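You operate a simulated robot arm through the tools that you are given. There is no shell and no other tool. Be economical: measure what you need, move in short steps, check, and stop when the job is done.

Carry out the task below with a simulated robot arm. There is one attempt and no reset: what you move stays moved.

JOB
Raise the counter to 85 cm; the crumb brush juts over its edge.
Fine: move the brush on to the counter first; keep the leads slack; free the lock to wind, then lock it.
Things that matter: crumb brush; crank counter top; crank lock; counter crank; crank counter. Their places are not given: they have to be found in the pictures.

It is judged by the outcome, as a careful person would: the job done as asked, and still so three seconds after it is handed in. It fails if anything else is knocked over, pushed out of place, dropped, spilled or broken.

ROBOT AND FRAMES
A 7-joint arm with a two-finger parallel gripper, fixed in place. Base frame: the origin is at the foot of the arm, x ahead of it, y to its left, z up. Lengths are in cm, angles in rad, forces in N, time in s.
Its first joint turns from -2.897 to 2.897 rad. Payload 4.4 kg.
Tool frame: the origin (TCP) lies between the finger pads and is the grasp point; the fingertips stand 2.3 cm ahead of it; z points along the fingers, y is the line along which they close. Largest opening 9.4 cm; finger width 3.8, thickness 1; the body of the gripper, 5.4 by 9.6 cm, starts 3.9 cm behind the TCP.
Orientation is that of the tool frame in the base frame, as a unit quaternion [x, y, z, w]. With the fingers straight down and closing along the base's y, the tool's x points along the base's -x, its y along +y and its z along -z.

CONTROLS
- The arm moves only by the tool drive_tool. Its argument "series" is a list of rows, each a list of 7 numbers: the closure, from 0 (fully open) to 1 (shut), then the shift along the base's x, y, z in m, then the turn, a rotation vector about the base's x, y, z in rad. In form: [[grip, x, y, z, wx, wy, wz], ...]. A call has 1 to 20 rows; each row is the pose to reach, as a shift and turn from the pose commanded when the call began. Rows are played at 5 a second. More than 5 cm and 0.15 rad between two rows, or a gripper value outside its range, and nothing of the call is played. A pose out of reach is approached as far as the arm can. The call stops where the force on the tool passes 40 N (or 10 N more than at its start, if that is more) or the arm is blocked; 0.2 s more then pass. The fingers move at their own pace (about 7.2 cm/s each) and stop on an object; they squeeze with about 43 N. The grip force told is the motor's: it shows also when the fingers shut on nothing. Time passes only in rows, and 0.2 s behind the last, so rows that repeat a pose let the fingers close. The reply holds the time, the measured pose of the TCP, the force on the tool along the base axes, the opening and the grip force, in the units named above and with some noise.
- Cameras (640 x 400 px; columns grow to the right, rows downward): "scene" is fixed at [4.97, -49.75, 141.16]; the picture's right is [0.60, -0.80, 0.00], its down [-0.28, -0.21, -0.94] and it looks along [0.75, 0.56, -0.34] (base axes); focal length 349 px, centre (320, 200). "wrist" rides on the gripper at [-3.9, 0, -4.4] in the tool frame; the picture's right is [0.00, -1.00, 0.00], its down [0.97, 0.00, -0.24] and it looks along [0.24, 0.00, 0.97] (tool axes); focal length 218 px, centre (320, 200).
- get_image(camera): a new picture of that camera. No time passes.
- probe_pixels(camera, pixels): for up to 12 pixels [column, row] of the newest picture of that camera ("zoom" is the newest enlarged one), the place [x, y, z] in the base frame of the surface seen there, good to about 0.3 cm. No time passes.
- enlarge(camera, box): a new picture of the part [left, top, right, bottom] of that camera's present view, enlarged. No time passes.
- close_job(): hands the job in; it is judged then, once.

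Keep the steps short. Do not move on a guess: measure, check each grasp and each placing, and mend mistakes. In all there are 80 turns and 34 pictures (those below and enlarged ones count). Leave the gripper open and the arm clear of the work at the hand-in unless told otherwise, and finish with a single line.

The tools are called after "Request:" as a command line: name --pt "numbers of a row" for each row, then --argument value for the rest, lists and objects as JSON in quotes. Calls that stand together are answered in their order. drive_tool: Moves the arm, as the interface text tells. Its arguments: {"type":"object","properties":{"series":{"type":"array"}},"required":["series"]} The other tools are called the same way: get_image (camera) takes a picture; probe_pixels (camera, pixels) gives the place of the surface under pixels of a picture; enlarge (camera, box) takes an enlarged picture of a part of a camera's view; close_job () hands the job in.

At the start:

```text
time_s: 0.0
tcp_pos: [70.3, -24.64, 120.76]
tool_rot: [0.001, 1.0, 0.001, 0.0]
force: [-0.2, 0.6, -0.2]
finger_gap: 9.39
grasp_force: 0.1
```

scene: 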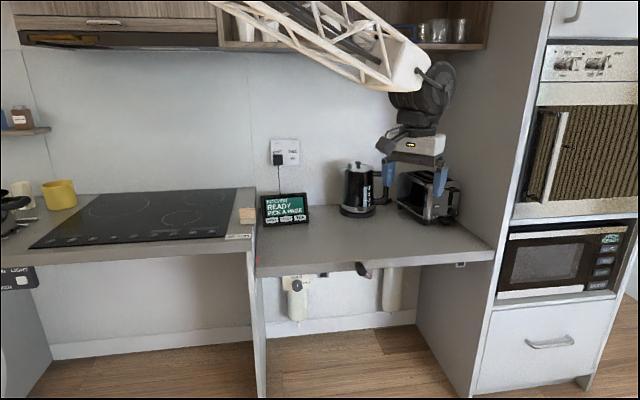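
wrist: 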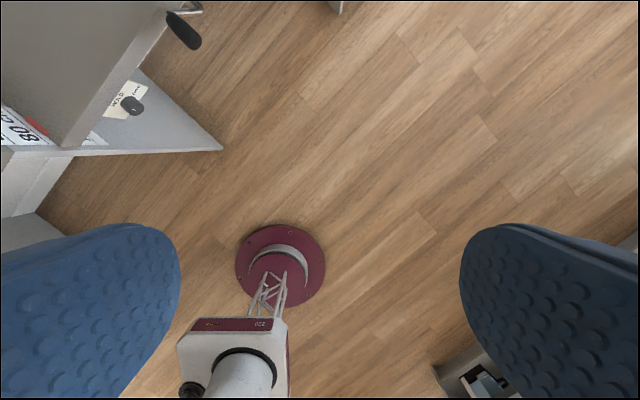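

The scene shows the low counter section with a crank near (362,268). I'll enlarge the key areas to find the brush, the crank and the lock.

Request:
enlarge --camera "scene" --box '[220, 180, 380, 280]'

Request:
enlarge --camera "scene" --box '[240, 230, 500, 392]'

Request:
enlarge --camera "wrist" --box '[0, 0, 240, 150]'

```text
4.00 times, centred on (300, 230) of scene
```

zoom: 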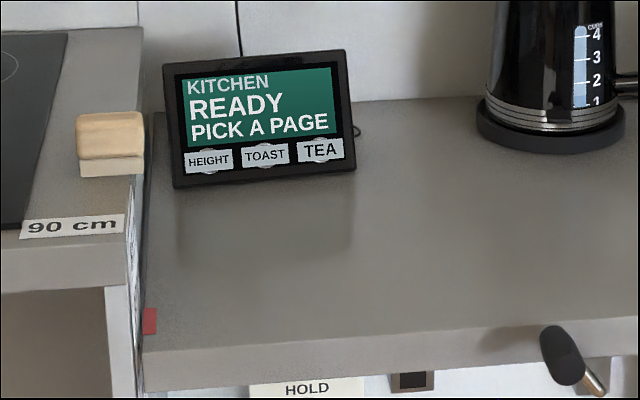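

```text
2.46 times, centred on (370, 311) of scene
```

zoom: 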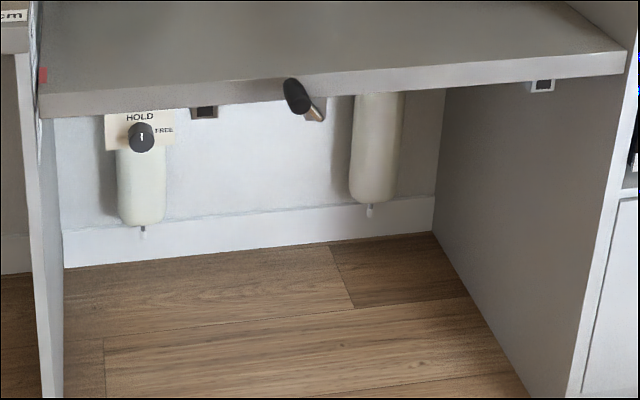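

```text
2.67 times, centred on (120, 75) of wrist
```

zoom: 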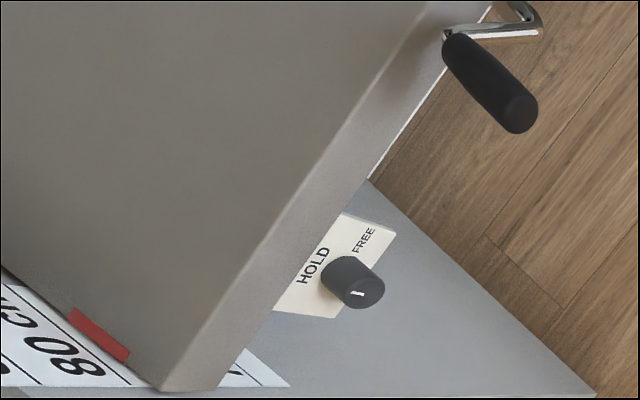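

I see the brush at (247,215) on the edge of the 90 cm worktop, the lock knob at (297,285) and the crank handle at (362,268). Next I'll measure these.

Request:
probe_pixels --camera "scene" --pixels '[[240, 210], [254, 210], [247, 217], [240, 222], [255, 222], [246, 190], [250, 240], [262, 249], [490, 247], [350, 235], [297, 286], [260, 272]]'

Request:
probe_pixels --camera "zoom" --pixels '[[465, 45], [490, 85], [520, 115], [525, 30], [505, 5], [340, 270], [360, 293], [340, 215], [290, 300], [375, 240], [400, 340], [100, 335]]'

Request:
enlarge --camera "scene" --box '[325, 240, 405, 290]'

```text
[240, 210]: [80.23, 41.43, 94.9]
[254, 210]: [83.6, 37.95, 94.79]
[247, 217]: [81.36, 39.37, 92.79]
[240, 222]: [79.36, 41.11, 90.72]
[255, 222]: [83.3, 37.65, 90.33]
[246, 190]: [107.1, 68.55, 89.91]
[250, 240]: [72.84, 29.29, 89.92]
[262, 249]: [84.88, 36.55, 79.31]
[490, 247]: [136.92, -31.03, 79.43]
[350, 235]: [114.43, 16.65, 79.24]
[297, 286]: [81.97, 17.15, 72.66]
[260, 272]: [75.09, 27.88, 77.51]
```

```text
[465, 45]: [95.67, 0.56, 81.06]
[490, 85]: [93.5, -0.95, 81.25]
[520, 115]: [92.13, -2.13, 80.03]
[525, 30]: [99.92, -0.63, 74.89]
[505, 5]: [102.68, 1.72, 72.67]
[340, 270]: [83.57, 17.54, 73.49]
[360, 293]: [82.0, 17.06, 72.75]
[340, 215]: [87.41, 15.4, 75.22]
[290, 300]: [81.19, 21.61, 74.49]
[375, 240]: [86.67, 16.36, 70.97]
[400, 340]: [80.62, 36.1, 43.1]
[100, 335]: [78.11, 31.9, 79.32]
```

```text
8.00 times, centred on (365, 265) of scene
```

zoom: 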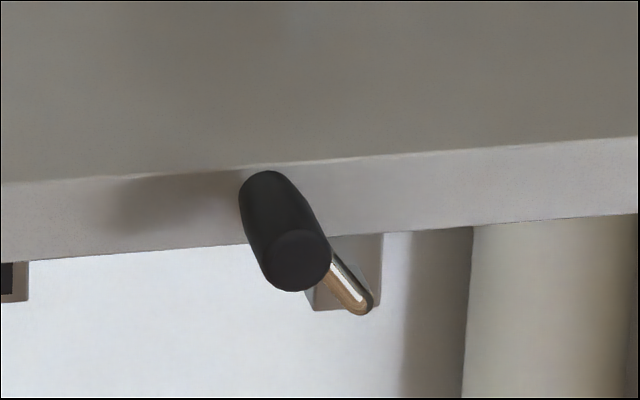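

The counter runs at 45° in the base frame, with its top at z≈79.3 and the brush at about (82,40,95). I'll probe the brush depth, the tablet, the cabinet and the free space on the counter.

Request:
probe_pixels --camera "scene" --pixels '[[242, 208], [255, 208], [248, 213], [265, 222], [307, 220], [290, 205], [345, 212], [218, 45], [60, 45], [480, 48], [300, 235], [330, 250]]'

Request:
probe_pixels --camera "zoom" --pixels '[[298, 262], [298, 285], [325, 262], [280, 262], [270, 180], [245, 200], [300, 200], [350, 285], [366, 300], [345, 265], [320, 290], [450, 225]]'

```text
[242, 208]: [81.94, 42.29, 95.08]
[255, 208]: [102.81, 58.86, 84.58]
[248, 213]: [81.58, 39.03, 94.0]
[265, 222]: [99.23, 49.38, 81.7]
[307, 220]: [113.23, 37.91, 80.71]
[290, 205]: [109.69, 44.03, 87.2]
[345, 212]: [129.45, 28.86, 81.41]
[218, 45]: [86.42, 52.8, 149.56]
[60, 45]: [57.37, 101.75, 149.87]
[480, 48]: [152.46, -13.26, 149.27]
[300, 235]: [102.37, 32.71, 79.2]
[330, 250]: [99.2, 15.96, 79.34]
```

```text
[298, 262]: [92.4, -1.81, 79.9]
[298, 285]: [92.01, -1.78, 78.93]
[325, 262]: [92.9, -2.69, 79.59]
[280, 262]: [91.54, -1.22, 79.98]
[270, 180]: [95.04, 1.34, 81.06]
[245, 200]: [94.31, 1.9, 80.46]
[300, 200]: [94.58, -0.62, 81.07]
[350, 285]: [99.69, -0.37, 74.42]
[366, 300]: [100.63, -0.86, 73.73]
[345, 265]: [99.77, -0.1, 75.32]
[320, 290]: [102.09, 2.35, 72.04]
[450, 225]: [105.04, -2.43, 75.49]
```

The path at z≈120 is clear, since the cabinets start at z 149 and d≈98. I'll move above the brush and yaw +45° so the fingers close along the counter's length.

Request:
drive_tool --pt "0 0.008 0.046 0 0 0 0.056" --pt "0 0.016 0.092 0 0 0 0.112" --pt "0 0.024 0.138 0 0 0 0.168" --pt "0 0.033 0.184 0 0 0 0.224" --pt "0 0.041 0.23 0 0 0 0.28" --pt "0 0.049 0.276 0 0 0 0.336" --pt "0 0.057 0.322 0 0 0 0.393" --pt "0 0.066 0.368 0 0 0 0.449" --pt "0 0.074 0.414 0 0 0 0.505" --pt "0 0.082 0.46 0 0 0 0.561" --pt "0 0.09 0.506 0 0 0 0.617" --pt "0 0.099 0.552 0 0 0 0.673" --pt "0 0.107 0.6 0 0 0 0.73" --pt "0 0.115 0.646 0 0 0 0.785" --pt "0 0.115 0.646 0 0 0 0.785"

Request:
get_image --camera "wrist"

```text
time_s: 3.2
tcp_pos: [81.85, 39.97, 120.76]
tool_rot: [-0.383, 0.924, 0.0, -0.001]
force: [-0.6, -0.3, 0.0]
finger_gap: 9.42
grasp_force: 0.1
```

```text
27 pictures are left
```

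wrist: 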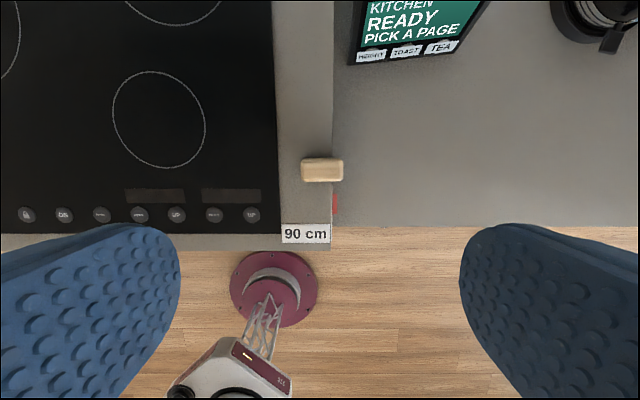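

The brush is at (322,170) in the wrist view, jutting right past the worktop edge. I'll measure its corners.

Request:
probe_pixels --camera "wrist" --pixels '[[304, 161], [340, 161], [322, 167], [306, 175], [338, 175], [322, 180], [333, 195], [327, 120], [320, 200], [336, 205], [334, 222], [400, 180]]'

Request:
enlarge --camera "wrist" --box '[270, 120, 398, 200]'

```text
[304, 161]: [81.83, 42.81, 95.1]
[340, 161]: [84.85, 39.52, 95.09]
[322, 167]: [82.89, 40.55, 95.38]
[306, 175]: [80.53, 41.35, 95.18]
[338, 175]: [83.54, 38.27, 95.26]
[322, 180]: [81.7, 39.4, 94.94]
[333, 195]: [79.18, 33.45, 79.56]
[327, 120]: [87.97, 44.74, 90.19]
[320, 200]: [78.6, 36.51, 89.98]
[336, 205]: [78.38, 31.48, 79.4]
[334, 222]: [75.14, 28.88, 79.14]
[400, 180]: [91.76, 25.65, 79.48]
```

```text
5.00 times, centred on (334, 160) of wrist
```

zoom: 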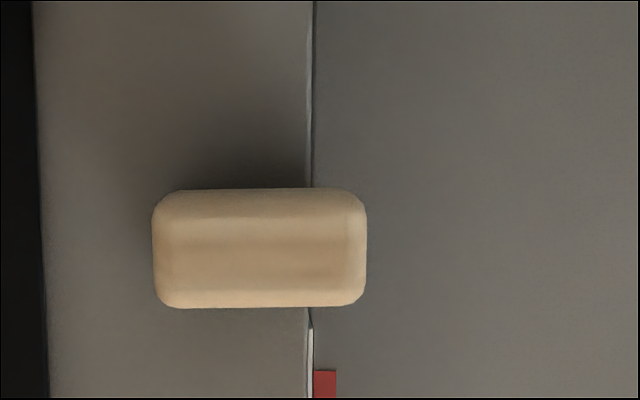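

The brush centre is about (82.65,40.5), 5.6 cm long across and 3 cm deep, with its top at 95.3. I'll lower the open fingers over it to TCP z≈93.2.

Request:
drive_tool --pt "0 0.008 0.005 -0.045 0 0 0" --pt "0 0.008 0.005 -0.09 0 0 0" --pt "0 0.008 0.005 -0.135 0 0 0" --pt "0 0.008 0.005 -0.18 0 0 0" --pt "0 0.008 0.005 -0.22 0 0 0" --pt "0 0.008 0.005 -0.25 0 0 0" --pt "0 0.008 0.005 -0.265 0 0 0" --pt "0 0.008 0.005 -0.2755 0 0 0" --pt "0 0.008 0.005 -0.2755 0 0 0"

Request:
enlarge --camera "scene" --box '[200, 160, 312, 230]'

```text
time_s: 5.2
tcp_pos: [82.67, 40.57, 93.27]
tool_rot: [-0.383, 0.924, -0.001, -0.001]
force: [0.1, -0.4, -0.3]
finger_gap: 9.4
grasp_force: 0.1
```

```text
5.71 times, centred on (256, 195) of scene
```

zoom: 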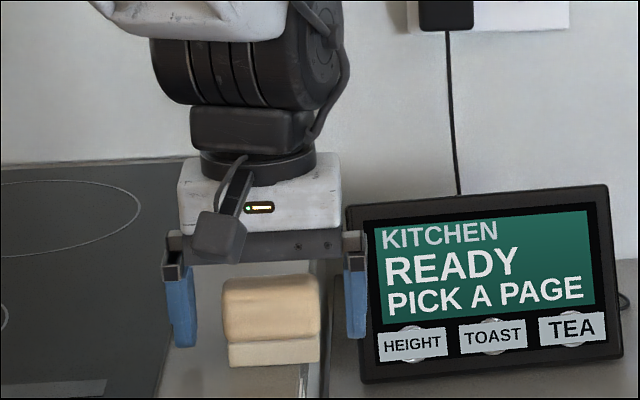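

The fingers straddle the brush with room on both sides. I'll close and then lift.

Request:
drive_tool --pt "0.3 0 0 0 0 0 0" --pt "0.6 0 0 0 0 0 0" --pt "1 0 0 0 0 0 0" --pt "1 0 0 0 0 0 0" --pt "1 0 0 0 0 0 0" --pt "1 0 0 0.02 0 0 0" --pt "1 0 0 0.05 0 0 0" --pt "1 0 0 0.05 0 0 0"

```text
time_s: 7.0
tcp_pos: [82.72, 40.46, 98.36]
tool_rot: [-0.383, 0.924, 0.0, 0.001]
force: [0.6, 0.0, -1.4]
finger_gap: 5.92
grasp_force: 43.4
```

The brush is held (gap 5.9). I'll carry it over the crank counter to (87.7,26.9) and lower it almost to the surface.

Request:
drive_tool --pt "1 0.017 -0.045 0 0 0 0" --pt "1 0.034 -0.09 0 0 0 0" --pt "1 0.05 -0.136 0 0 0 0" --pt "1 0.05 -0.136 -0.045 0 0 0" --pt "1 0.05 -0.136 -0.09 0 0 0" --pt "1 0.05 -0.136 -0.125 0 0 0" --pt "1 0.05 -0.136 -0.145 0 0 0" --pt "1 0.05 -0.136 -0.153 0 0 0" --pt "1 0.05 -0.136 -0.153 0 0 0"

Request:
enlarge --camera "scene" --box '[230, 190, 342, 260]'

```text
time_s: 9.0
tcp_pos: [87.59, 26.89, 82.79]
tool_rot: [-0.384, 0.923, 0.0, 0.0]
force: [0.0, -0.3, -0.1]
finger_gap: 5.91
grasp_force: 43.2
```

```text
5.71 times, centred on (286, 225) of scene
```

zoom: 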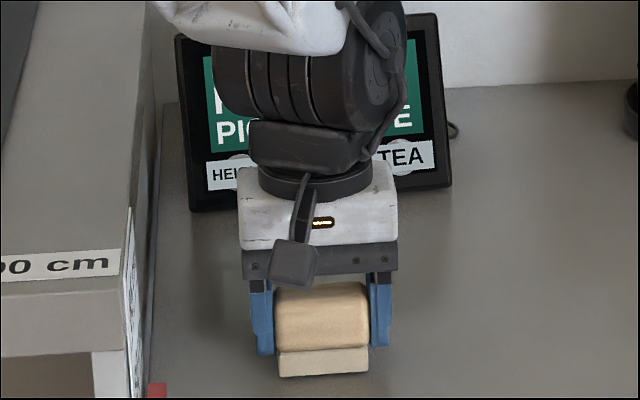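

It's nearly touching. I'll lower 1–3 mm, then open and rise.

Request:
drive_tool --pt "1 0 0 -0.001 0 0 0" --pt "1 0 0 -0.002 0 0 0" --pt "1 0 0 -0.002 0 0 0"

```text
time_s: 9.8
tcp_pos: [87.69, 26.84, 82.72]
tool_rot: [-0.382, 0.924, 0.0, -0.001]
force: [1.3, -0.4, -0.2]
finger_gap: 5.93
grasp_force: 43.2
```

Request:
drive_tool --pt "0.3 0 0 -0.001 0 0 0" --pt "0 0 0 -0.001 0 0 0" --pt "0 0 0 -0.001 0 0 0" --pt "0 0 0 0.03 0 0 0" --pt "0 0 0 0.08 0 0 0" --pt "0 0 0 0.12 0 0 0" --pt "0 0 0 0.16 0 0 0" --pt "0 0 0 0.16 0 0 0"

Request:
get_image --camera "wrist"

```text
time_s: 11.6
tcp_pos: [87.5, 26.9, 98.64]
tool_rot: [-0.383, 0.924, 0.001, 0.0]
force: [-0.8, 0.3, -0.6]
finger_gap: 9.4
grasp_force: 0.0
```

```text
23 pictures are left
```

wrist: 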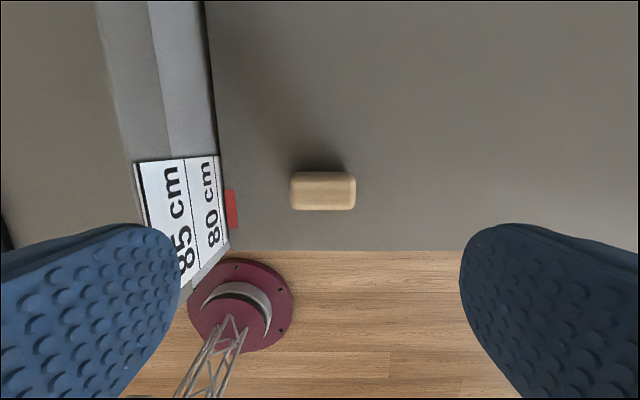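

The brush sits upright on the crank counter, well clear. Next I'll swing the tool out in front of the lock and level it so the fingers point into the counter front (+45° direction).

Request:
drive_tool --pt "0 -0.016 -0.02 0 0.0926 -0.0926 0" --pt "0 -0.032 -0.04 0 0.1851 -0.1851 0" --pt "0 -0.049 -0.06 0 0.2777 -0.2777 0" --pt "0 -0.065 -0.08 0 0.3702 -0.3702 0" --pt "0 -0.081 -0.1 0 0.4628 -0.4628 0" --pt "0 -0.097 -0.12 0 0.5554 -0.5554 0" --pt "0 -0.114 -0.14 0 0.6479 -0.6479 0" --pt "0 -0.13 -0.16 0 0.7405 -0.7405 0" --pt "0 -0.146 -0.18 0 0.833 -0.833 0" --pt "0 -0.162 -0.2 0 0.9256 -0.9256 0" --pt "0 -0.179 -0.22 0 1.0182 -1.0182 0" --pt "0 -0.195 -0.239 0 1.1107 -1.1107 0" --pt "0 -0.195 -0.239 0 1.1107 -1.1107 0"

Request:
get_image --camera "scene"

Request:
get_image --camera "wrist"

```text
time_s: 14.4
tcp_pos: [67.95, 2.93, 98.61]
tool_rot: [-0.271, 0.652, 0.271, 0.654]
force: [-0.3, 1.3, 0.3]
finger_gap: 9.37
grasp_force: 0.0
```

```text
22 pictures are left
```

scene: 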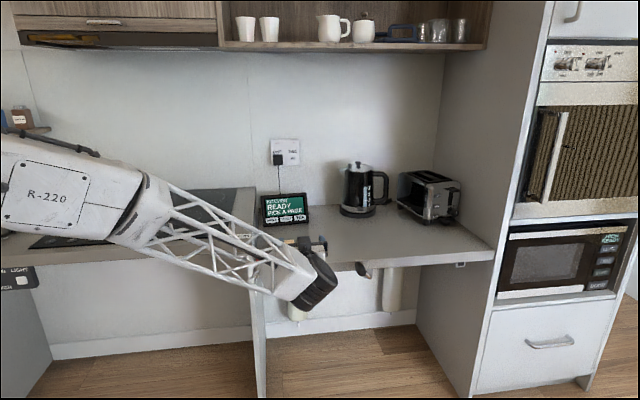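

```text
21 pictures are left
```

wrist: 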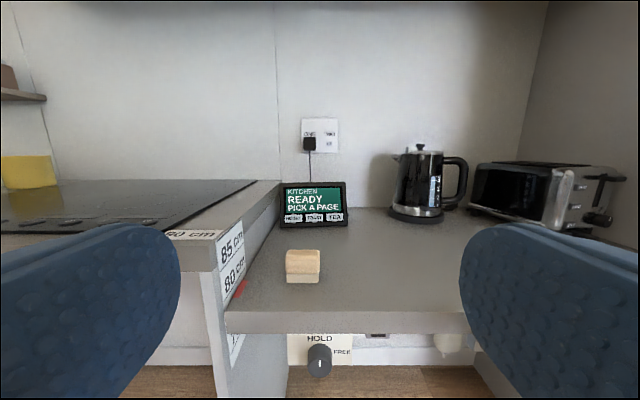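

The tool is level. I'll lower it in front of the lock at z≈73, staying at d≈50.

Request:
drive_tool --pt "0 0 0 -0.045 0 0 0" --pt "0 0 0 -0.09 0 0 0" --pt "0 0 0 -0.135 0 0 0" --pt "0 0 0 -0.18 0 0 0" --pt "0 0 0 -0.225 0 0 0" --pt "0 0 0 -0.257 0 0 0" --pt "0 0 0 -0.257 0 0 0"

Request:
get_image --camera "wrist"

```text
time_s: 16.0
tcp_pos: [68.19, 3.01, 73.04]
tool_rot: [-0.271, 0.653, 0.271, 0.653]
force: [0.0, 0.2, 0.8]
finger_gap: 9.4
grasp_force: 0.1
```

```text
20 pictures are left
```

wrist: 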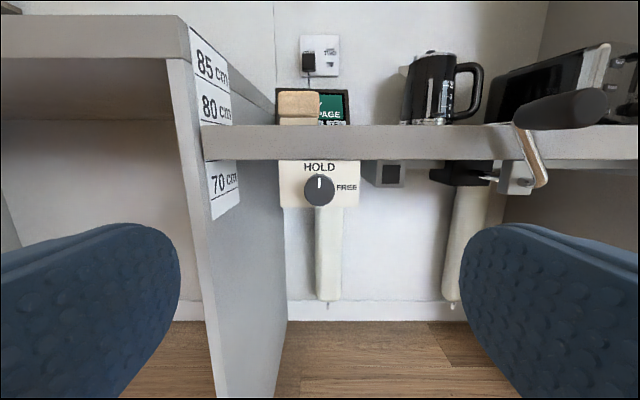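

There's a clear view: knob at (319,190) on HOLD with FREE to its right, crank at (560,110), pivot near (543,182). I'll measure the knob and enlarge the crank.

Request:
probe_pixels --camera "wrist" --pixels '[[319, 190], [307, 190], [331, 190], [319, 178], [319, 203], [290, 190], [350, 200], [325, 130], [300, 140], [440, 140], [385, 175], [230, 130]]'

Request:
enlarge --camera "wrist" --box '[430, 70, 640, 201]'

Request:
probe_pixels --camera "zoom" --pixels '[[270, 130], [340, 110], [420, 95], [500, 70], [500, 100], [500, 145], [270, 170], [300, 240], [335, 330], [345, 350], [260, 330], [290, 350]]'

```text
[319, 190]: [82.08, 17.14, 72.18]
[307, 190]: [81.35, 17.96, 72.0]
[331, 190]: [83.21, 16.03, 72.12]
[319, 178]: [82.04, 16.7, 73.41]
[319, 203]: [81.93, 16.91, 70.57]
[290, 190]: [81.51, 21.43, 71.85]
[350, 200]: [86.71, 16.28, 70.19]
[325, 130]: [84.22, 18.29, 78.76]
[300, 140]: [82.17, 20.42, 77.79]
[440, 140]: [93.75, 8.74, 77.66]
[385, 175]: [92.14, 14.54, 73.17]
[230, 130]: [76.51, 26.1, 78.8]
```

```text
3.05 times, centred on (535, 136) of wrist
```

zoom: 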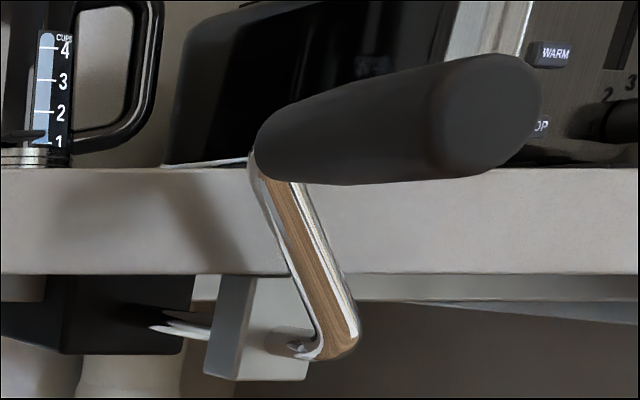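

```text
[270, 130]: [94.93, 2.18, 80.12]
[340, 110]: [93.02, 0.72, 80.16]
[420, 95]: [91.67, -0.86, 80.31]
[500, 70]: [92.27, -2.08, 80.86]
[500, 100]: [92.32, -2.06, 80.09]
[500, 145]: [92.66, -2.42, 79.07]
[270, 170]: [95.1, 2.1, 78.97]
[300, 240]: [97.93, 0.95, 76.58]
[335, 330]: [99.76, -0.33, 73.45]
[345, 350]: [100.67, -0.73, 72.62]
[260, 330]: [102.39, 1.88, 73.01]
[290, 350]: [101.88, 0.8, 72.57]
```

Knob centre is d≈70.2 (face), r≈46, z≈72.1, about 3 cm in diameter. I'll go straight in along the +45° direction with fingers open so the tips end beside the knob, just short of the plate.

Request:
drive_tool --pt "0 0.03 0.03 -0.009 0 0 0" --pt "0 0.06 0.06 -0.009 0 0 0" --pt "0 0.09 0.09 -0.009 0 0 0" --pt "0 0.115 0.115 -0.009 0 0 0" --pt "0 0.13 0.13 -0.009 0 0 0" --pt "0 0.1355 0.1355 -0.009 0 0 0" --pt "0 0.1355 0.1355 -0.009 0 0 0"

Request:
get_image --camera "wrist"

```text
time_s: 17.6
tcp_pos: [81.53, 16.64, 72.1]
tool_rot: [-0.271, 0.653, 0.27, 0.654]
force: [0.8, 0.2, 0.4]
finger_gap: 9.41
grasp_force: 0.0
```

```text
18 pictures are left
```

wrist: 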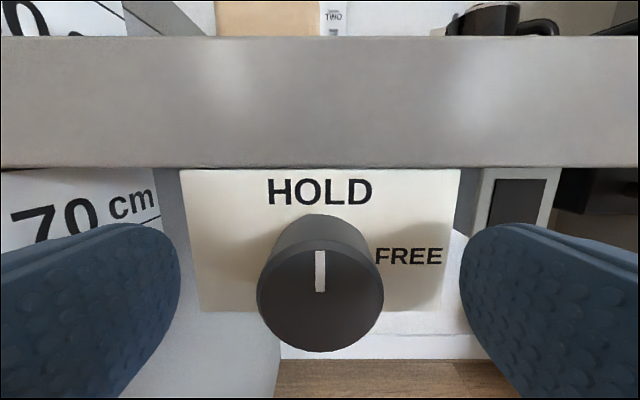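

The knob is centred between the fingers. I'll close on it.

Request:
drive_tool --pt "0.4 0 0 0 0 0 0" --pt "0.7 0 0 0 0 0 0" --pt "1 0 0 0 0 0 0" --pt "1 0 0 0 0 0 0" --pt "1 0 0 0 0 0 0"

```text
time_s: 18.8
tcp_pos: [81.54, 16.47, 72.12]
tool_rot: [-0.271, 0.653, 0.271, 0.653]
force: [6.5, -0.6, -3.9]
finger_gap: 3.55
grasp_force: 45.3
```

It's gripped (gap 3.55). I'll turn it clockwise, seen from the front, toward FREE in small steps, halfway first.

Request:
drive_tool --pt "1 0 0 0 0.09 0.09 0" --pt "1 0 0 0 0.18 0.18 0" --pt "1 0 0 0 0.27 0.27 0" --pt "1 0 0 0 0.36 0.36 0" --pt "1 0 0 0 0.45 0.45 0" --pt "1 0 0 0 0.55 0.55 0" --pt "1 0 0 0 0.55 0.55 0"

Request:
get_image --camera "wrist"

```text
time_s: 20.2
tcp_pos: [81.72, 16.55, 72.1]
tool_rot: [-0.013, 0.708, 0.488, 0.51]
force: [12.8, -0.4, -11.8]
finger_gap: 3.54
grasp_force: 44.9
stopped in row 6: the force on the tool passed its limit (the readings are from after the stop); the commanded pose is now the measured one
```

```text
17 pictures are left
```

wrist: 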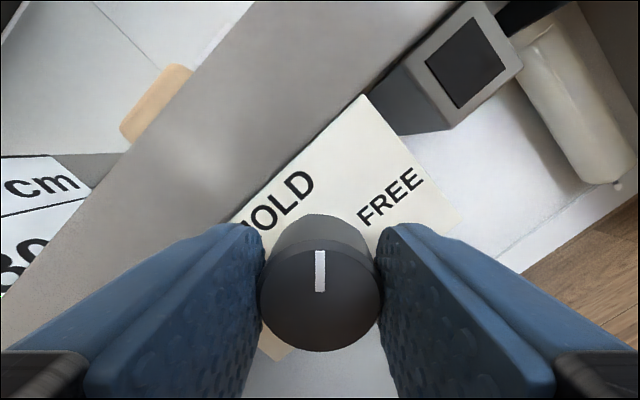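

The knob followed to about 45°, but side force built up from a small offset. I'll release, shift slightly toward the force (+r, −z) and regrip.

Request:
drive_tool --pt "0.4 0 0 0 0 0 0" --pt "0.4 0.0007 -0.0007 -0.001 0 0 0" --pt "1 0.0007 -0.0007 -0.001 0 0 0" --pt "1 0.0007 -0.0007 -0.001 0 0 0" --pt "1 0.0007 -0.0007 -0.001 0 0 0"

```text
time_s: 21.4
tcp_pos: [81.71, 16.38, 72.01]
tool_rot: [-0.016, 0.707, 0.49, 0.51]
force: [-24.3, 12.9, 16.0]
finger_gap: 3.54
grasp_force: 45.3
```

Overshot slightly. I'll shift back by about half while gripped.

Request:
drive_tool --pt "1 -0.0002 0.0002 0.0003 0 0 0" --pt "1 -0.0005 0.0005 0.0006 0 0 0" --pt "1 -0.0005 0.0005 0.0006 0 0 0"

```text
time_s: 22.2
tcp_pos: [81.67, 16.37, 72.06]
tool_rot: [-0.013, 0.708, 0.489, 0.51]
force: [19.9, 24.9, -7.4]
finger_gap: 3.58
grasp_force: 44.6
```

A load along the tool axis is left over. I'll open to relieve it and reclose without shifting.

Request:
drive_tool --pt "0.4 0 0 0 0 0 0" --pt "0.4 0 0 0 0 0 0" --pt "1 0 0 0 0 0 0" --pt "1 0 0 0 0 0 0" --pt "1 0 0 0 0 0 0"

```text
time_s: 23.4
tcp_pos: [81.58, 16.38, 72.07]
tool_rot: [-0.014, 0.708, 0.489, 0.51]
force: [-2.8, -7.2, -1.6]
finger_gap: 3.56
grasp_force: 45.1
```

Forces are low now. I'll continue turning toward FREE.

Request:
drive_tool --pt "1 0 0 0 0.07 0.07 0" --pt "1 0 0 0 0.14 0.14 0" --pt "1 0 0 0 0.21 0.21 0" --pt "1 0 0 0 0.28 0.28 0" --pt "1 0 0 0 0.35 0.35 0" --pt "1 0 0 0 0.42 0.42 0" --pt "1 0 0 0 0.49 0.49 0" --pt "1 0 0 0 0.55 0.55 0" --pt "1 0 0 0 0.55 0.55 0"

Request:
get_image --camera "wrist"

```text
time_s: 24.5
tcp_pos: [81.68, 16.33, 71.89]
tool_rot: [0.141, 0.695, 0.587, 0.392]
force: [10.5, -0.3, -8.5]
finger_gap: 3.58
grasp_force: 45.2
stopped in row 5: the force on the tool passed its limit (the readings are from after the stop); the commanded pose is now the measured one
```

```text
16 pictures are left
```

wrist: 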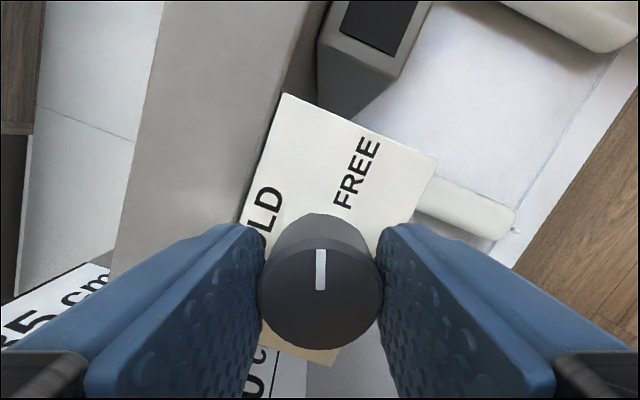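

It's now about 70°. I'll release, recentre on the axis estimate (81.6,16.37,72.05) and regrip.

Request:
drive_tool --pt "0.4 0 0 0 0 0 0" --pt "0.4 -0.0006 0.0004 0.0013 0 0 0" --pt "0.4 -0.0006 0.0004 0.0013 0 0 0" --pt "1 -0.0006 0.0004 0.0013 0 0 0" --pt "1 -0.0006 0.0004 0.0013 0 0 0" --pt "1 -0.0006 0.0004 0.0013 0 0 0"

```text
time_s: 25.9
tcp_pos: [81.53, 16.32, 71.96]
tool_rot: [0.142, 0.695, 0.587, 0.391]
force: [14.2, -1.6, -32.6]
finger_gap: 3.59
grasp_force: 45.1
```

The knob pushes the tool down, so its axis sits slightly lower. I'll lower ~1.2 mm with the fingers loosened, then regrip.

Request:
drive_tool --pt "0.4 0 0 0 0 0 0" --pt "0.4 0.0005 -0.0005 -0.0014 0 0 0" --pt "0.4 0.0005 -0.0005 -0.0014 0 0 0" --pt "1 0.0005 -0.0005 -0.0014 0 0 0" --pt "1 0.0005 -0.0005 -0.0014 0 0 0" --pt "1 0.0005 -0.0005 -0.0014 0 0 0"

```text
time_s: 27.3
tcp_pos: [81.67, 16.23, 71.96]
tool_rot: [0.14, 0.694, 0.587, 0.392]
force: [4.3, -0.1, -1.9]
finger_gap: 3.57
grasp_force: 45.6
```

Balanced. I'll turn the remaining ~20°.

Request:
drive_tool --pt "1 0 0 0 0.06 0.06 0" --pt "1 0 0 0 0.12 0.12 0" --pt "1 0 0 0 0.18 0.18 0" --pt "1 0 0 0 0.24 0.24 0" --pt "1 0 0 0 0.28 0.28 0" --pt "1 0 0 0 0.28 0.28 0"

Request:
get_image --camera "wrist"

```text
time_s: 28.7
tcp_pos: [81.62, 16.41, 71.94]
tool_rot: [0.275, 0.654, 0.653, 0.267]
force: [10.4, 0.6, -20.8]
finger_gap: 3.59
grasp_force: 45.1
```

```text
15 pictures are left
```

wrist: 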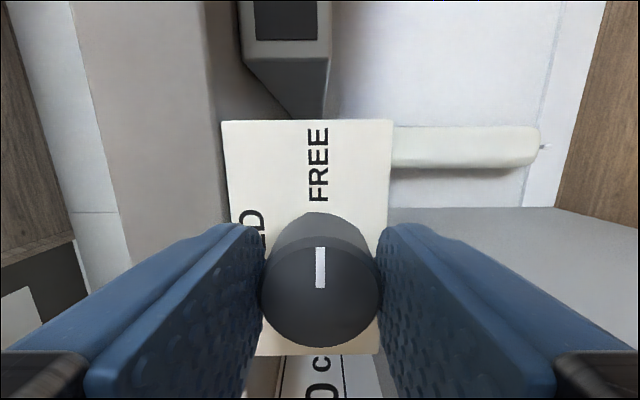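

The pointer is on FREE and the tool has turned exactly 90°. I'll open, back straight out, level the roll again and move in front of the crank.

Request:
drive_tool --pt "0.4 0 0 0 0 0 0" --pt "0.4 0 0 0 0 0 0" --pt "0.4 -0.02 -0.02 0 0 0 0" --pt "0.4 -0.05 -0.05 0 0 0 0" --pt "0.4 -0.08 -0.08 0 -0.1 -0.1 0" --pt "0 -0.11 -0.11 0 -0.2 -0.2 0" --pt "0 -0.14 -0.14 0 -0.3 -0.3 0" --pt "0 -0.12 -0.16 0.01 -0.4 -0.4 0" --pt "0 -0.1 -0.18 0.02 -0.5 -0.5 0" --pt "0 -0.08 -0.2 0.03 -0.6 -0.6 0" --pt "0 -0.06 -0.22 0.04 -0.7 -0.7 0" --pt "0 -0.04 -0.24 0.05 -0.8 -0.8 0" --pt "0 -0.02 -0.26 0.06 -0.9 -0.9 0" --pt "0 0.003 -0.283 0.07 -1.0 -1.0 0" --pt "0 0.003 -0.283 0.077 -1.1 -1.1 0" --pt "0 0.003 -0.283 0.077 -1.1107 -1.1107 0"

Request:
get_image --camera "wrist"

```text
time_s: 32.1
tcp_pos: [81.96, -11.93, 79.73]
tool_rot: [-0.267, 0.654, 0.27, 0.654]
force: [-0.8, 0.3, -0.5]
finger_gap: 9.4
grasp_force: 0.1
```

```text
14 pictures are left
```

wrist: 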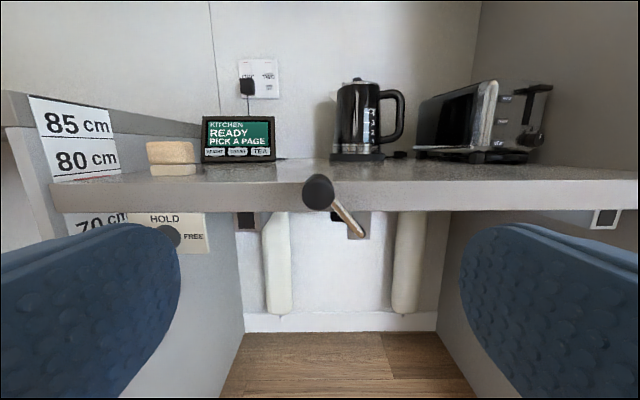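

The crank is directly ahead: cap at (318,190), arm end at (359,233). I'll measure it closely.

Request:
enlarge --camera "wrist" --box '[290, 160, 386, 250]'

Request:
probe_pixels --camera "wrist" --pixels '[[318, 190], [304, 190], [333, 190], [318, 177], [318, 204], [330, 180], [340, 212], [350, 222], [357, 231], [361, 236], [358, 222], [250, 190]]'

```text
4.44 times, centred on (338, 205) of wrist
```

zoom: 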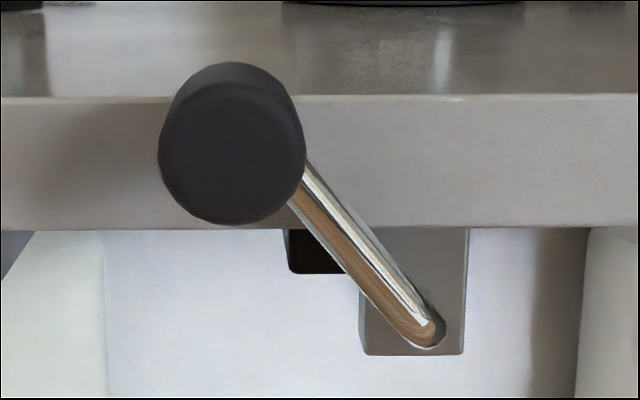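

```text
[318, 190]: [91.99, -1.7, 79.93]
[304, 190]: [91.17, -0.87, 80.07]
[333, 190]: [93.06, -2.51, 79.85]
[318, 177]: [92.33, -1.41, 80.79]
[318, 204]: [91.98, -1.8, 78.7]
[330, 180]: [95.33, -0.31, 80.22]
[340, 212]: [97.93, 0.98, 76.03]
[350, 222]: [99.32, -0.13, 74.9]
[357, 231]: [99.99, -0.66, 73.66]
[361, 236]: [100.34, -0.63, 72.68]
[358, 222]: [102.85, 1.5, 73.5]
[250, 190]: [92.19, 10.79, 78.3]
```

Handle centre is r≈66.3, z≈79.6. The pivot is r≈71.7, z≈73.1, so the radius is ≈8.5. Before gripping I'll test that the arm reaches the far right of the circle (r≈80, z≈73) in free space.

Request:
drive_tool --pt "0 0.024 -0.024 -0.02 0 0 0" --pt "0 0.048 -0.048 -0.04 0 0 0" --pt "0 0.073 -0.073 -0.06 0 0 0" --pt "0 0.0976 -0.0976 -0.066 0 0 0" --pt "0 0.127 -0.068 -0.066 0 0 0" --pt "0 0.157 -0.038 -0.066 0 0 0" --pt "0 0.187 -0.008 -0.066 0 0 0" --pt "0 0.213 0.0177 -0.066 0 0 0" --pt "0 0.213 0.0177 -0.066 0 0 0"

```text
time_s: 34.1
tcp_pos: [103.33, -10.03, 72.85]
tool_rot: [-0.267, 0.654, 0.272, 0.653]
force: [-0.7, 0.2, 0.7]
finger_gap: 9.4
grasp_force: 0.0
```

Reach is fine and there's no contact. I'll back off, line up with the handle and advance over it with fingers open.

Request:
drive_tool --pt "0 -0.032 -0.032 0 0 0 0" --pt "0 -0.0636 -0.0636 0 0 0 0" --pt "0 -0.09 -0.037 0.02 0 0 0" --pt "0 -0.116 -0.011 0.04 0 0 0" --pt "0 -0.142 0.015 0.06 0 0 0" --pt "0 -0.1619 0.0347 0.0675 0 0 0" --pt "0 -0.1619 0.0347 0.0675 0 0 0" --pt "0 -0.14 0.057 0.0675 0 0 0" --pt "0 -0.12 0.077 0.0675 0 0 0" --pt "0 -0.0993 0.0973 0.0675 0 0 0" --pt "0 -0.0993 0.0973 0.0675 0 0 0"

Request:
get_image --camera "wrist"

```text
time_s: 36.5
tcp_pos: [93.5, -0.45, 79.74]
tool_rot: [-0.266, 0.654, 0.271, 0.654]
force: [0.1, 0.4, -0.7]
finger_gap: 9.39
grasp_force: 0.1
```

```text
12 pictures are left
```

wrist: 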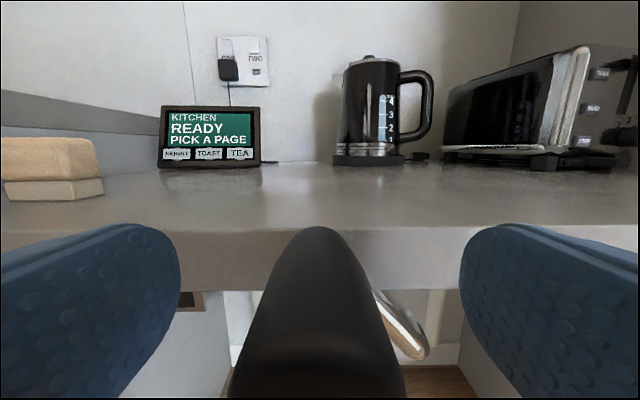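

The handle is centred between the fingers. I'll close on it.

Request:
drive_tool --pt "0.4 0 0 0 0 0 0" --pt "0.8 0 0 0 0 0 0" --pt "1 0 0 0 0 0 0" --pt "1 0 0 0 0 0 0"

```text
time_s: 37.5
tcp_pos: [93.44, -0.57, 79.69]
tool_rot: [-0.267, 0.654, 0.272, 0.653]
force: [0.3, 1.7, -1.4]
finger_gap: 2.92
grasp_force: 44.8
```

Gripped, gap 2.92, low force. I'll try a first 45° clockwise arc and watch the force.

Request:
drive_tool --pt "1 0.0066 -0.0066 0.0062 0 0 0" --pt "1 0.0133 -0.0133 0.0113 0 0 0" --pt "1 0.0208 -0.0208 0.0149 0 0 0" --pt "1 0.0283 -0.0283 0.0174 0 0 0" --pt "1 0.036 -0.036 0.0182 0 0 0" --pt "1 0.0438 -0.0438 0.0178 0 0 0" --pt "1 0.0438 -0.0438 0.0178 0 0 0"

Request:
get_image --camera "wrist"

```text
time_s: 39.1
tcp_pos: [97.81, -4.82, 81.79]
tool_rot: [-0.267, 0.653, 0.272, 0.655]
force: [-0.1, -4.6, 32.7]
finger_gap: 2.92
grasp_force: 45.6
```

```text
11 pictures are left
```

wrist: 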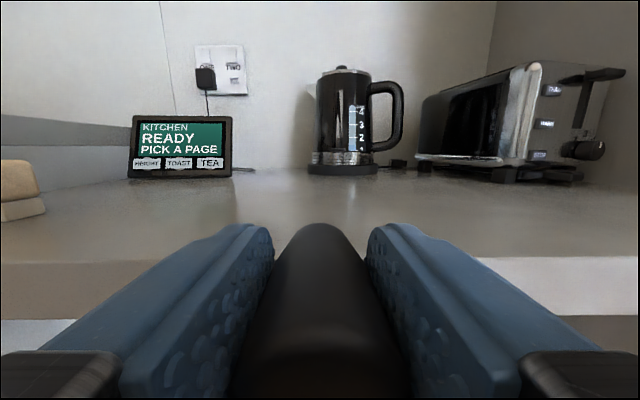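

The crank turned freely, and the tool is being pushed up, so the counter is probably rising. I'll measure the counter top height now.

Request:
probe_pixels --camera "wrist" --pixels '[[150, 220], [300, 200], [450, 220], [400, 200], [250, 200], [500, 235], [560, 240], [120, 240]]'

Request:
enlarge --camera "scene" --box '[235, 225, 299, 265]'

```text
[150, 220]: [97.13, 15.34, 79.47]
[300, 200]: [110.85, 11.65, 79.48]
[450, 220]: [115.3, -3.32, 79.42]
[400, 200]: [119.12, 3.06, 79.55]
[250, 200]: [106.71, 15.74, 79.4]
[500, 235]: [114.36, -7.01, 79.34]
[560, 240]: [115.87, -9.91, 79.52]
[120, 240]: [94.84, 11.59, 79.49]
```

```text
10.00 times, centred on (267, 245) of scene
```

zoom: 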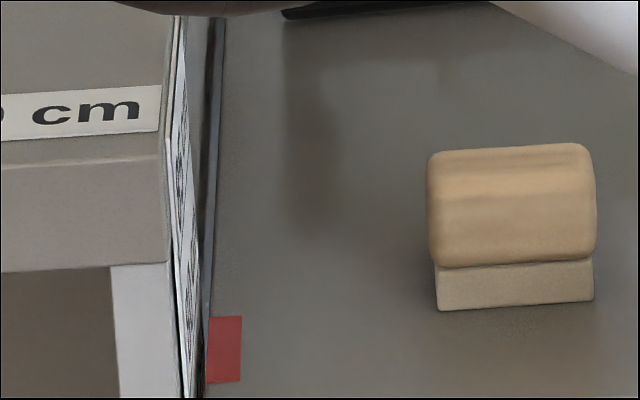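

The counter is up ≈0.12 cm for 45°, so roughly 1 cm per turn, and clockwise raises it. The data fit a pivot at (r 71.72, z 73.7) with radius 8. I'll continue the next 90° with that circle plus the rise.

Request:
drive_tool --pt "1 0 0 0.003 0 0 0" --pt "1 0.0139 -0.0139 -0.0013 0 0 0" --pt "1 0.0269 -0.0269 -0.0109 0 0 0" --pt "1 0.0376 -0.0376 -0.0248 0 0 0" --pt "1 0.0453 -0.0453 -0.0422 0 0 0" --pt "1 0.0495 -0.0495 -0.0618 0 0 0" --pt "1 0.0499 -0.0499 -0.0823 0 0 0" --pt "1 0.0499 -0.0499 -0.0823 0 0 0"

```text
time_s: 40.1
tcp_pos: [101.56, -8.61, 79.69]
tool_rot: [-0.266, 0.653, 0.271, 0.655]
force: [-2.1, -8.9, 4.9]
finger_gap: 2.97
grasp_force: 44.5
stopped in row 5: the force on the tool passed its limit (the readings are from after the stop); the commanded pose is now the measured one
```

Stopped near φ≈43° because the circle is slightly bigger than modelled. The refit gives a pivot of (72.0,73.1) and radius ≈8.6. I'll continue with 10° steps.

Request:
drive_tool --pt "1 0.0071 -0.0071 -0.0109 0 0 0" --pt "1 0.0127 -0.0127 -0.0234 0 0 0" --pt "1 0.0167 -0.0167 -0.0371 0 0 0" --pt "1 0.019 -0.019 -0.0515 0 0 0" --pt "1 0.0193 -0.0193 -0.0663 0 0 0" --pt "1 0.0178 -0.0178 -0.0809 0 0 0" --pt "1 0.0146 -0.0146 -0.0949 0 0 0" --pt "1 0.0146 -0.0146 -0.0949 0 0 0"

```text
time_s: 41.1
tcp_pos: [103.5, -10.47, 76.02]
tool_rot: [-0.266, 0.652, 0.269, 0.657]
force: [0.5, -2.5, -0.3]
finger_gap: 2.97
grasp_force: 45.0
stopped in row 4: the force on the tool passed its limit (the readings are from after the stop); the commanded pose is now the measured one
```

Stopped again at φ≈75° as the radius seems even larger. I'll take a picture to measure the pivot and the counter height.

Request:
get_image --camera "wrist"

Request:
probe_pixels --camera "wrist" --pixels '[[100, 100], [250, 100], [400, 110], [320, 130], [200, 130], [500, 120], [150, 60], [550, 110], [200, 210], [200, 230]]'

```text
9 pictures are left
```

wrist: 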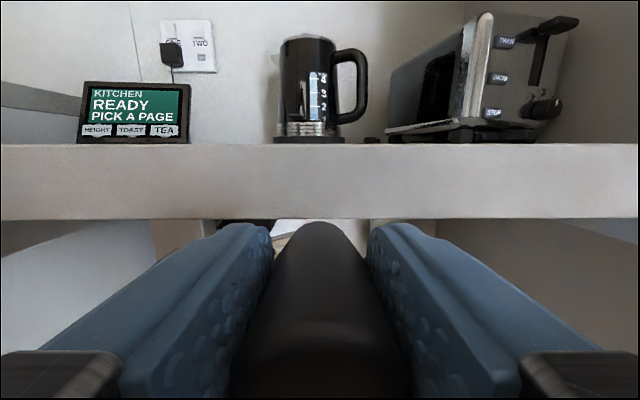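

```text
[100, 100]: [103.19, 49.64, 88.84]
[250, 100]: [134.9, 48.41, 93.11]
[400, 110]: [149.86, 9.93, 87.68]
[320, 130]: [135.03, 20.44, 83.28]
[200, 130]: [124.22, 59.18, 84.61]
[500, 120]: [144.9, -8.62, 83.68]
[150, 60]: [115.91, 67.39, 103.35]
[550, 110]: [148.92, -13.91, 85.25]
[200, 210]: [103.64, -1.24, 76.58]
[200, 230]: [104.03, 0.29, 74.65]
```

The edge appears higher than expected (top ≈80.0). I'll verify with the fixed camera.

Request:
get_image --camera "scene"

Request:
probe_pixels --camera "scene" --pixels '[[270, 240], [265, 247], [350, 225], [400, 235], [330, 220], [440, 235], [460, 240], [300, 222], [320, 225], [380, 225], [480, 243], [275, 235]]'

```text
8 pictures are left
```

scene: 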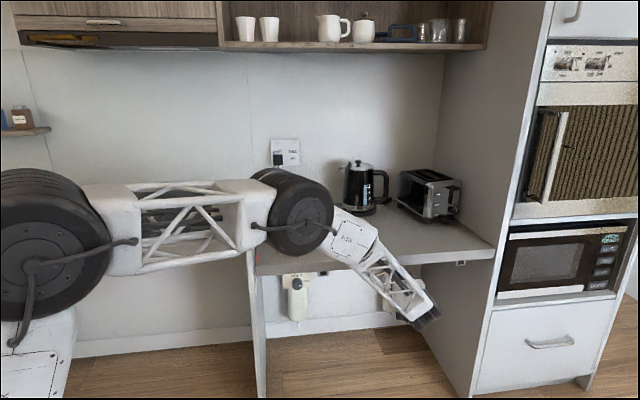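

```text
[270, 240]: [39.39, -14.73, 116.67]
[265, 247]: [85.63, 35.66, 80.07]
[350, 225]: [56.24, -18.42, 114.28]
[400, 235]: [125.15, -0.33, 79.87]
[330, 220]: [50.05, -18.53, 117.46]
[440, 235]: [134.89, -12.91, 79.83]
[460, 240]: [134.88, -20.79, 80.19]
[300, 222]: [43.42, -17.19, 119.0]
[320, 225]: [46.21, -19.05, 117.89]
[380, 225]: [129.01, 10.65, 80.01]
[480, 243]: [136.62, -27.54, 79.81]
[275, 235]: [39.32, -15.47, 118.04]
```

The counter has risen about 0.66 cm (79.30→79.96) over ~107°, so ≈2 cm per turn. Refitting with that gives radius ≈9.3 and pivot ≈(71.9,72.2). I'll continue.

Request:
drive_tool --pt "1 0.003 -0.003 -0.0151 0 0 0" --pt "1 0.004 -0.004 -0.0307 0 0 0" --pt "1 0.003 -0.003 -0.0463 0 0 0" --pt "1 0 0 -0.0614 0 0 0" --pt "1 -0.0048 0.0048 -0.0755 0 0 0" --pt "1 -0.0114 0.0114 -0.0883 0 0 0" --pt "1 -0.0114 0.0114 -0.0883 0 0 0"

```text
time_s: 41.9
tcp_pos: [103.57, -10.68, 71.37]
tool_rot: [-0.266, 0.653, 0.27, 0.655]
force: [-13.9, 4.6, 1.9]
finger_gap: 2.93
grasp_force: 44.8
stopped in row 4: the force on the tool passed its limit (the readings are from after the stop); the commanded pose is now the measured one
```

It progressed to φ≈103°. The force after each stop is low, so part of it is speed-related drag. The combined fit gives R≈9.0 and pivot (71.9,72.6). I'll go slower, with 6° rows.

Request:
drive_tool --pt "1 -0.0018 0.0018 -0.0087 0 0 0" --pt "1 -0.0043 0.0043 -0.0172 0 0 0" --pt "1 -0.0074 0.0074 -0.0252 0 0 0" --pt "1 -0.0111 0.0111 -0.0327 0 0 0" --pt "1 -0.0153 0.0153 -0.0396 0 0 0" --pt "1 -0.0201 0.0201 -0.0458 0 0 0" --pt "1 -0.0253 0.0253 -0.0513 0 0 0" --pt "1 -0.0309 0.0309 -0.056 0 0 0" --pt "1 -0.0369 0.0369 -0.0599 0 0 0" --pt "1 -0.0432 0.0432 -0.0628 0 0 0" --pt "1 -0.0432 0.0432 -0.0628 0 0 0"

```text
time_s: 44.3
tcp_pos: [99.32, -6.43, 65.13]
tool_rot: [-0.267, 0.653, 0.27, 0.656]
force: [6.4, 12.5, 15.4]
finger_gap: 2.93
grasp_force: 45.4
```

The whole call ran and the radius is confirmed at 9.0. I'll continue around the bottom and up the left side in 7° rows.

Request:
drive_tool --pt "1 -0.0075 0.0075 -0.0022 0 0 0" --pt "1 -0.0152 0.0152 -0.0032 0 0 0" --pt "1 -0.0229 0.0229 -0.0029 0 0 0" --pt "1 -0.0307 0.0307 -0.0013 0 0 0" --pt "1 -0.0382 0.0382 0.0016 0 0 0" --pt "1 -0.0455 0.0455 0.0058 0 0 0" --pt "1 -0.0524 0.0524 0.0112 0 0 0" --pt "1 -0.0588 0.0588 0.0178 0 0 0" --pt "1 -0.0647 0.0647 0.0255 0 0 0" --pt "1 -0.0698 0.0698 0.0341 0 0 0" --pt "1 -0.0742 0.0742 0.0435 0 0 0" --pt "1 -0.0778 0.0778 0.0537 0 0 0" --pt "1 -0.0806 0.0806 0.0643 0 0 0" --pt "1 -0.0824 0.0824 0.0754 0 0 0" --pt "1 -0.0833 0.0833 0.0867 0 0 0" --pt "1 -0.0832 0.0832 0.0981 0 0 0" --pt "1 -0.0822 0.0822 0.1094 0 0 0" --pt "1 -0.0803 0.0803 0.1204 0 0 0"

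```text
time_s: 47.0
tcp_pos: [91.62, 1.43, 70.73]
tool_rot: [-0.266, 0.653, 0.27, 0.656]
force: [0.3, -5.9, 1.5]
finger_gap: 2.93
grasp_force: 44.5
stopped in row 13: the force on the tool passed its limit (the readings are from after the stop); the commanded pose is now the measured one
```

It reached φ≈247° (about 285° wound), and the refined centre is (72.0,72.6). I'll continue up and over the top.

Request:
drive_tool --pt "1 -0.0026 0.0026 0.0107 0 0 0" --pt "1 -0.0042 0.0042 0.0218 0 0 0" --pt "1 -0.0049 0.0049 0.033 0 0 0" --pt "1 -0.0047 0.0047 0.0444 0 0 0" --pt "1 -0.0035 0.0035 0.0555 0 0 0" --pt "1 -0.0014 0.0014 0.0665 0 0 0" --pt "1 0.0016 -0.0016 0.0769 0 0 0" --pt "1 0.0054 -0.0054 0.0868 0 0 0" --pt "1 0.01 -0.01 0.096 0 0 0" --pt "1 0.0153 -0.0153 0.1042 0 0 0" --pt "1 0.0213 -0.0213 0.1116 0 0 0" --pt "1 0.0279 -0.0279 0.1178 0 0 0" --pt "1 0.0348 -0.0348 0.1228 0 0 0" --pt "1 0.0422 -0.0422 0.1267 0 0 0" --pt "1 0.0498 -0.0498 0.1292 0 0 0" --pt "1 0.0498 -0.0498 0.1292 0 0 0"

Request:
get_image --camera "wrist"

Request:
probe_pixels --camera "wrist" --pixels '[[150, 220], [300, 200], [450, 220], [400, 200], [250, 200], [500, 235], [560, 240], [120, 240], [200, 210], [430, 205]]'

```text
time_s: 50.4
tcp_pos: [96.52, -3.69, 83.75]
tool_rot: [-0.266, 0.653, 0.269, 0.656]
force: [-2.1, 3.0, 30.8]
finger_gap: 2.93
grasp_force: 45.5
```

```text
7 pictures are left
```

wrist: 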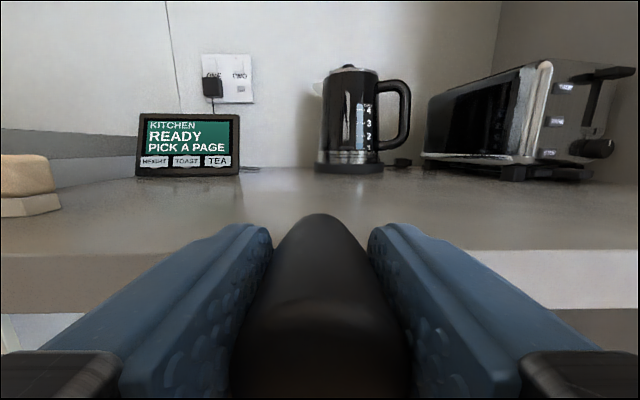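

```text
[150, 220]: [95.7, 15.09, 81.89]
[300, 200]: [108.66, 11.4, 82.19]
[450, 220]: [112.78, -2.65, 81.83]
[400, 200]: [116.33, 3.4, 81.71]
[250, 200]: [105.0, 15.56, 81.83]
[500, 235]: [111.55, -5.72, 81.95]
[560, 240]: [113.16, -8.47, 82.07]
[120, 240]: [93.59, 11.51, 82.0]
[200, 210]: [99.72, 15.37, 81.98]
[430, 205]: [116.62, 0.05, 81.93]
```

The counter is now ≈81.94, which gives ≈2.5 cm per turn. About 440° remain to reach 85.0. I'll refine the rise (0.0486 cm per 7°) with centre z 72.35 and continue over the right side.

Request:
drive_tool --pt "1 0 0 0.0025 0 0 0" --pt "1 0.0079 -0.0079 0.0044 0 0 0" --pt "1 0.0157 -0.0157 0.0043 0 0 0" --pt "1 0.0233 -0.0233 0.0028 0 0 0" --pt "1 0.0307 -0.0307 0.0 0 0 0" --pt "1 0.0378 -0.0378 -0.004 0 0 0" --pt "1 0.0444 -0.0444 -0.0092 0 0 0" --pt "1 0.0505 -0.0505 -0.0154 0 0 0" --pt "1 0.056 -0.056 -0.0227 0 0 0" --pt "1 0.0607 -0.0607 -0.0309 0 0 0" --pt "1 0.0647 -0.0647 -0.0399 0 0 0" --pt "1 0.0678 -0.0678 -0.0494 0 0 0" --pt "1 0.0701 -0.0701 -0.0594 0 0 0" --pt "1 0.0714 -0.0714 -0.0697 0 0 0" --pt "1 0.0718 -0.0718 -0.0802 0 0 0" --pt "1 0.0712 -0.0712 -0.0906 0 0 0" --pt "1 0.0697 -0.0697 -0.1009 0 0 0" --pt "1 0.0672 -0.0672 -0.1108 0 0 0" --pt "1 0.064 -0.064 -0.1203 0 0 0"

```text
time_s: 53.9
tcp_pos: [103.66, -10.78, 74.17]
tool_rot: [-0.265, 0.652, 0.269, 0.657]
force: [4.9, -5.4, -2.0]
finger_gap: 2.96
grasp_force: 45.4
stopped in row 17: the force on the tool passed its limit (the readings are from after the stop); the commanded pose is now the measured one
```

It's at φ≈100° (second turn). I'll continue down and around the bottom.

Request:
drive_tool --pt "1 -0.0018 0.0018 -0.0102 0 0 0" --pt "1 -0.0047 0.0047 -0.02 0 0 0" --pt "1 -0.0083 0.0083 -0.0292 0 0 0" --pt "1 -0.0127 0.0127 -0.0377 0 0 0" --pt "1 -0.0179 0.0179 -0.0454 0 0 0" --pt "1 -0.0238 0.0238 -0.0521 0 0 0" --pt "1 -0.0302 0.0302 -0.0578 0 0 0" --pt "1 -0.0371 0.0371 -0.0623 0 0 0" --pt "1 -0.0444 0.0444 -0.0656 0 0 0" --pt "1 -0.052 0.052 -0.0676 0 0 0" --pt "1 -0.0597 0.0597 -0.0683 0 0 0" --pt "1 -0.0675 0.0675 -0.0677 0 0 0" --pt "1 -0.0752 0.0752 -0.0657 0 0 0" --pt "1 -0.0827 0.0827 -0.0624 0 0 0" --pt "1 -0.0899 0.0899 -0.0578 0 0 0" --pt "1 -0.0967 0.0967 -0.052 0 0 0" --pt "1 -0.103 0.103 -0.045 0 0 0" --pt "1 -0.1087 0.1087 -0.0371 0 0 0" --pt "1 -0.1137 0.1137 -0.0282 0 0 0"

```text
time_s: 57.9
tcp_pos: [92.29, 0.55, 71.14]
tool_rot: [-0.265, 0.653, 0.269, 0.657]
force: [-15.6, 9.8, -14.8]
finger_gap: 2.93
grasp_force: 45.2
```

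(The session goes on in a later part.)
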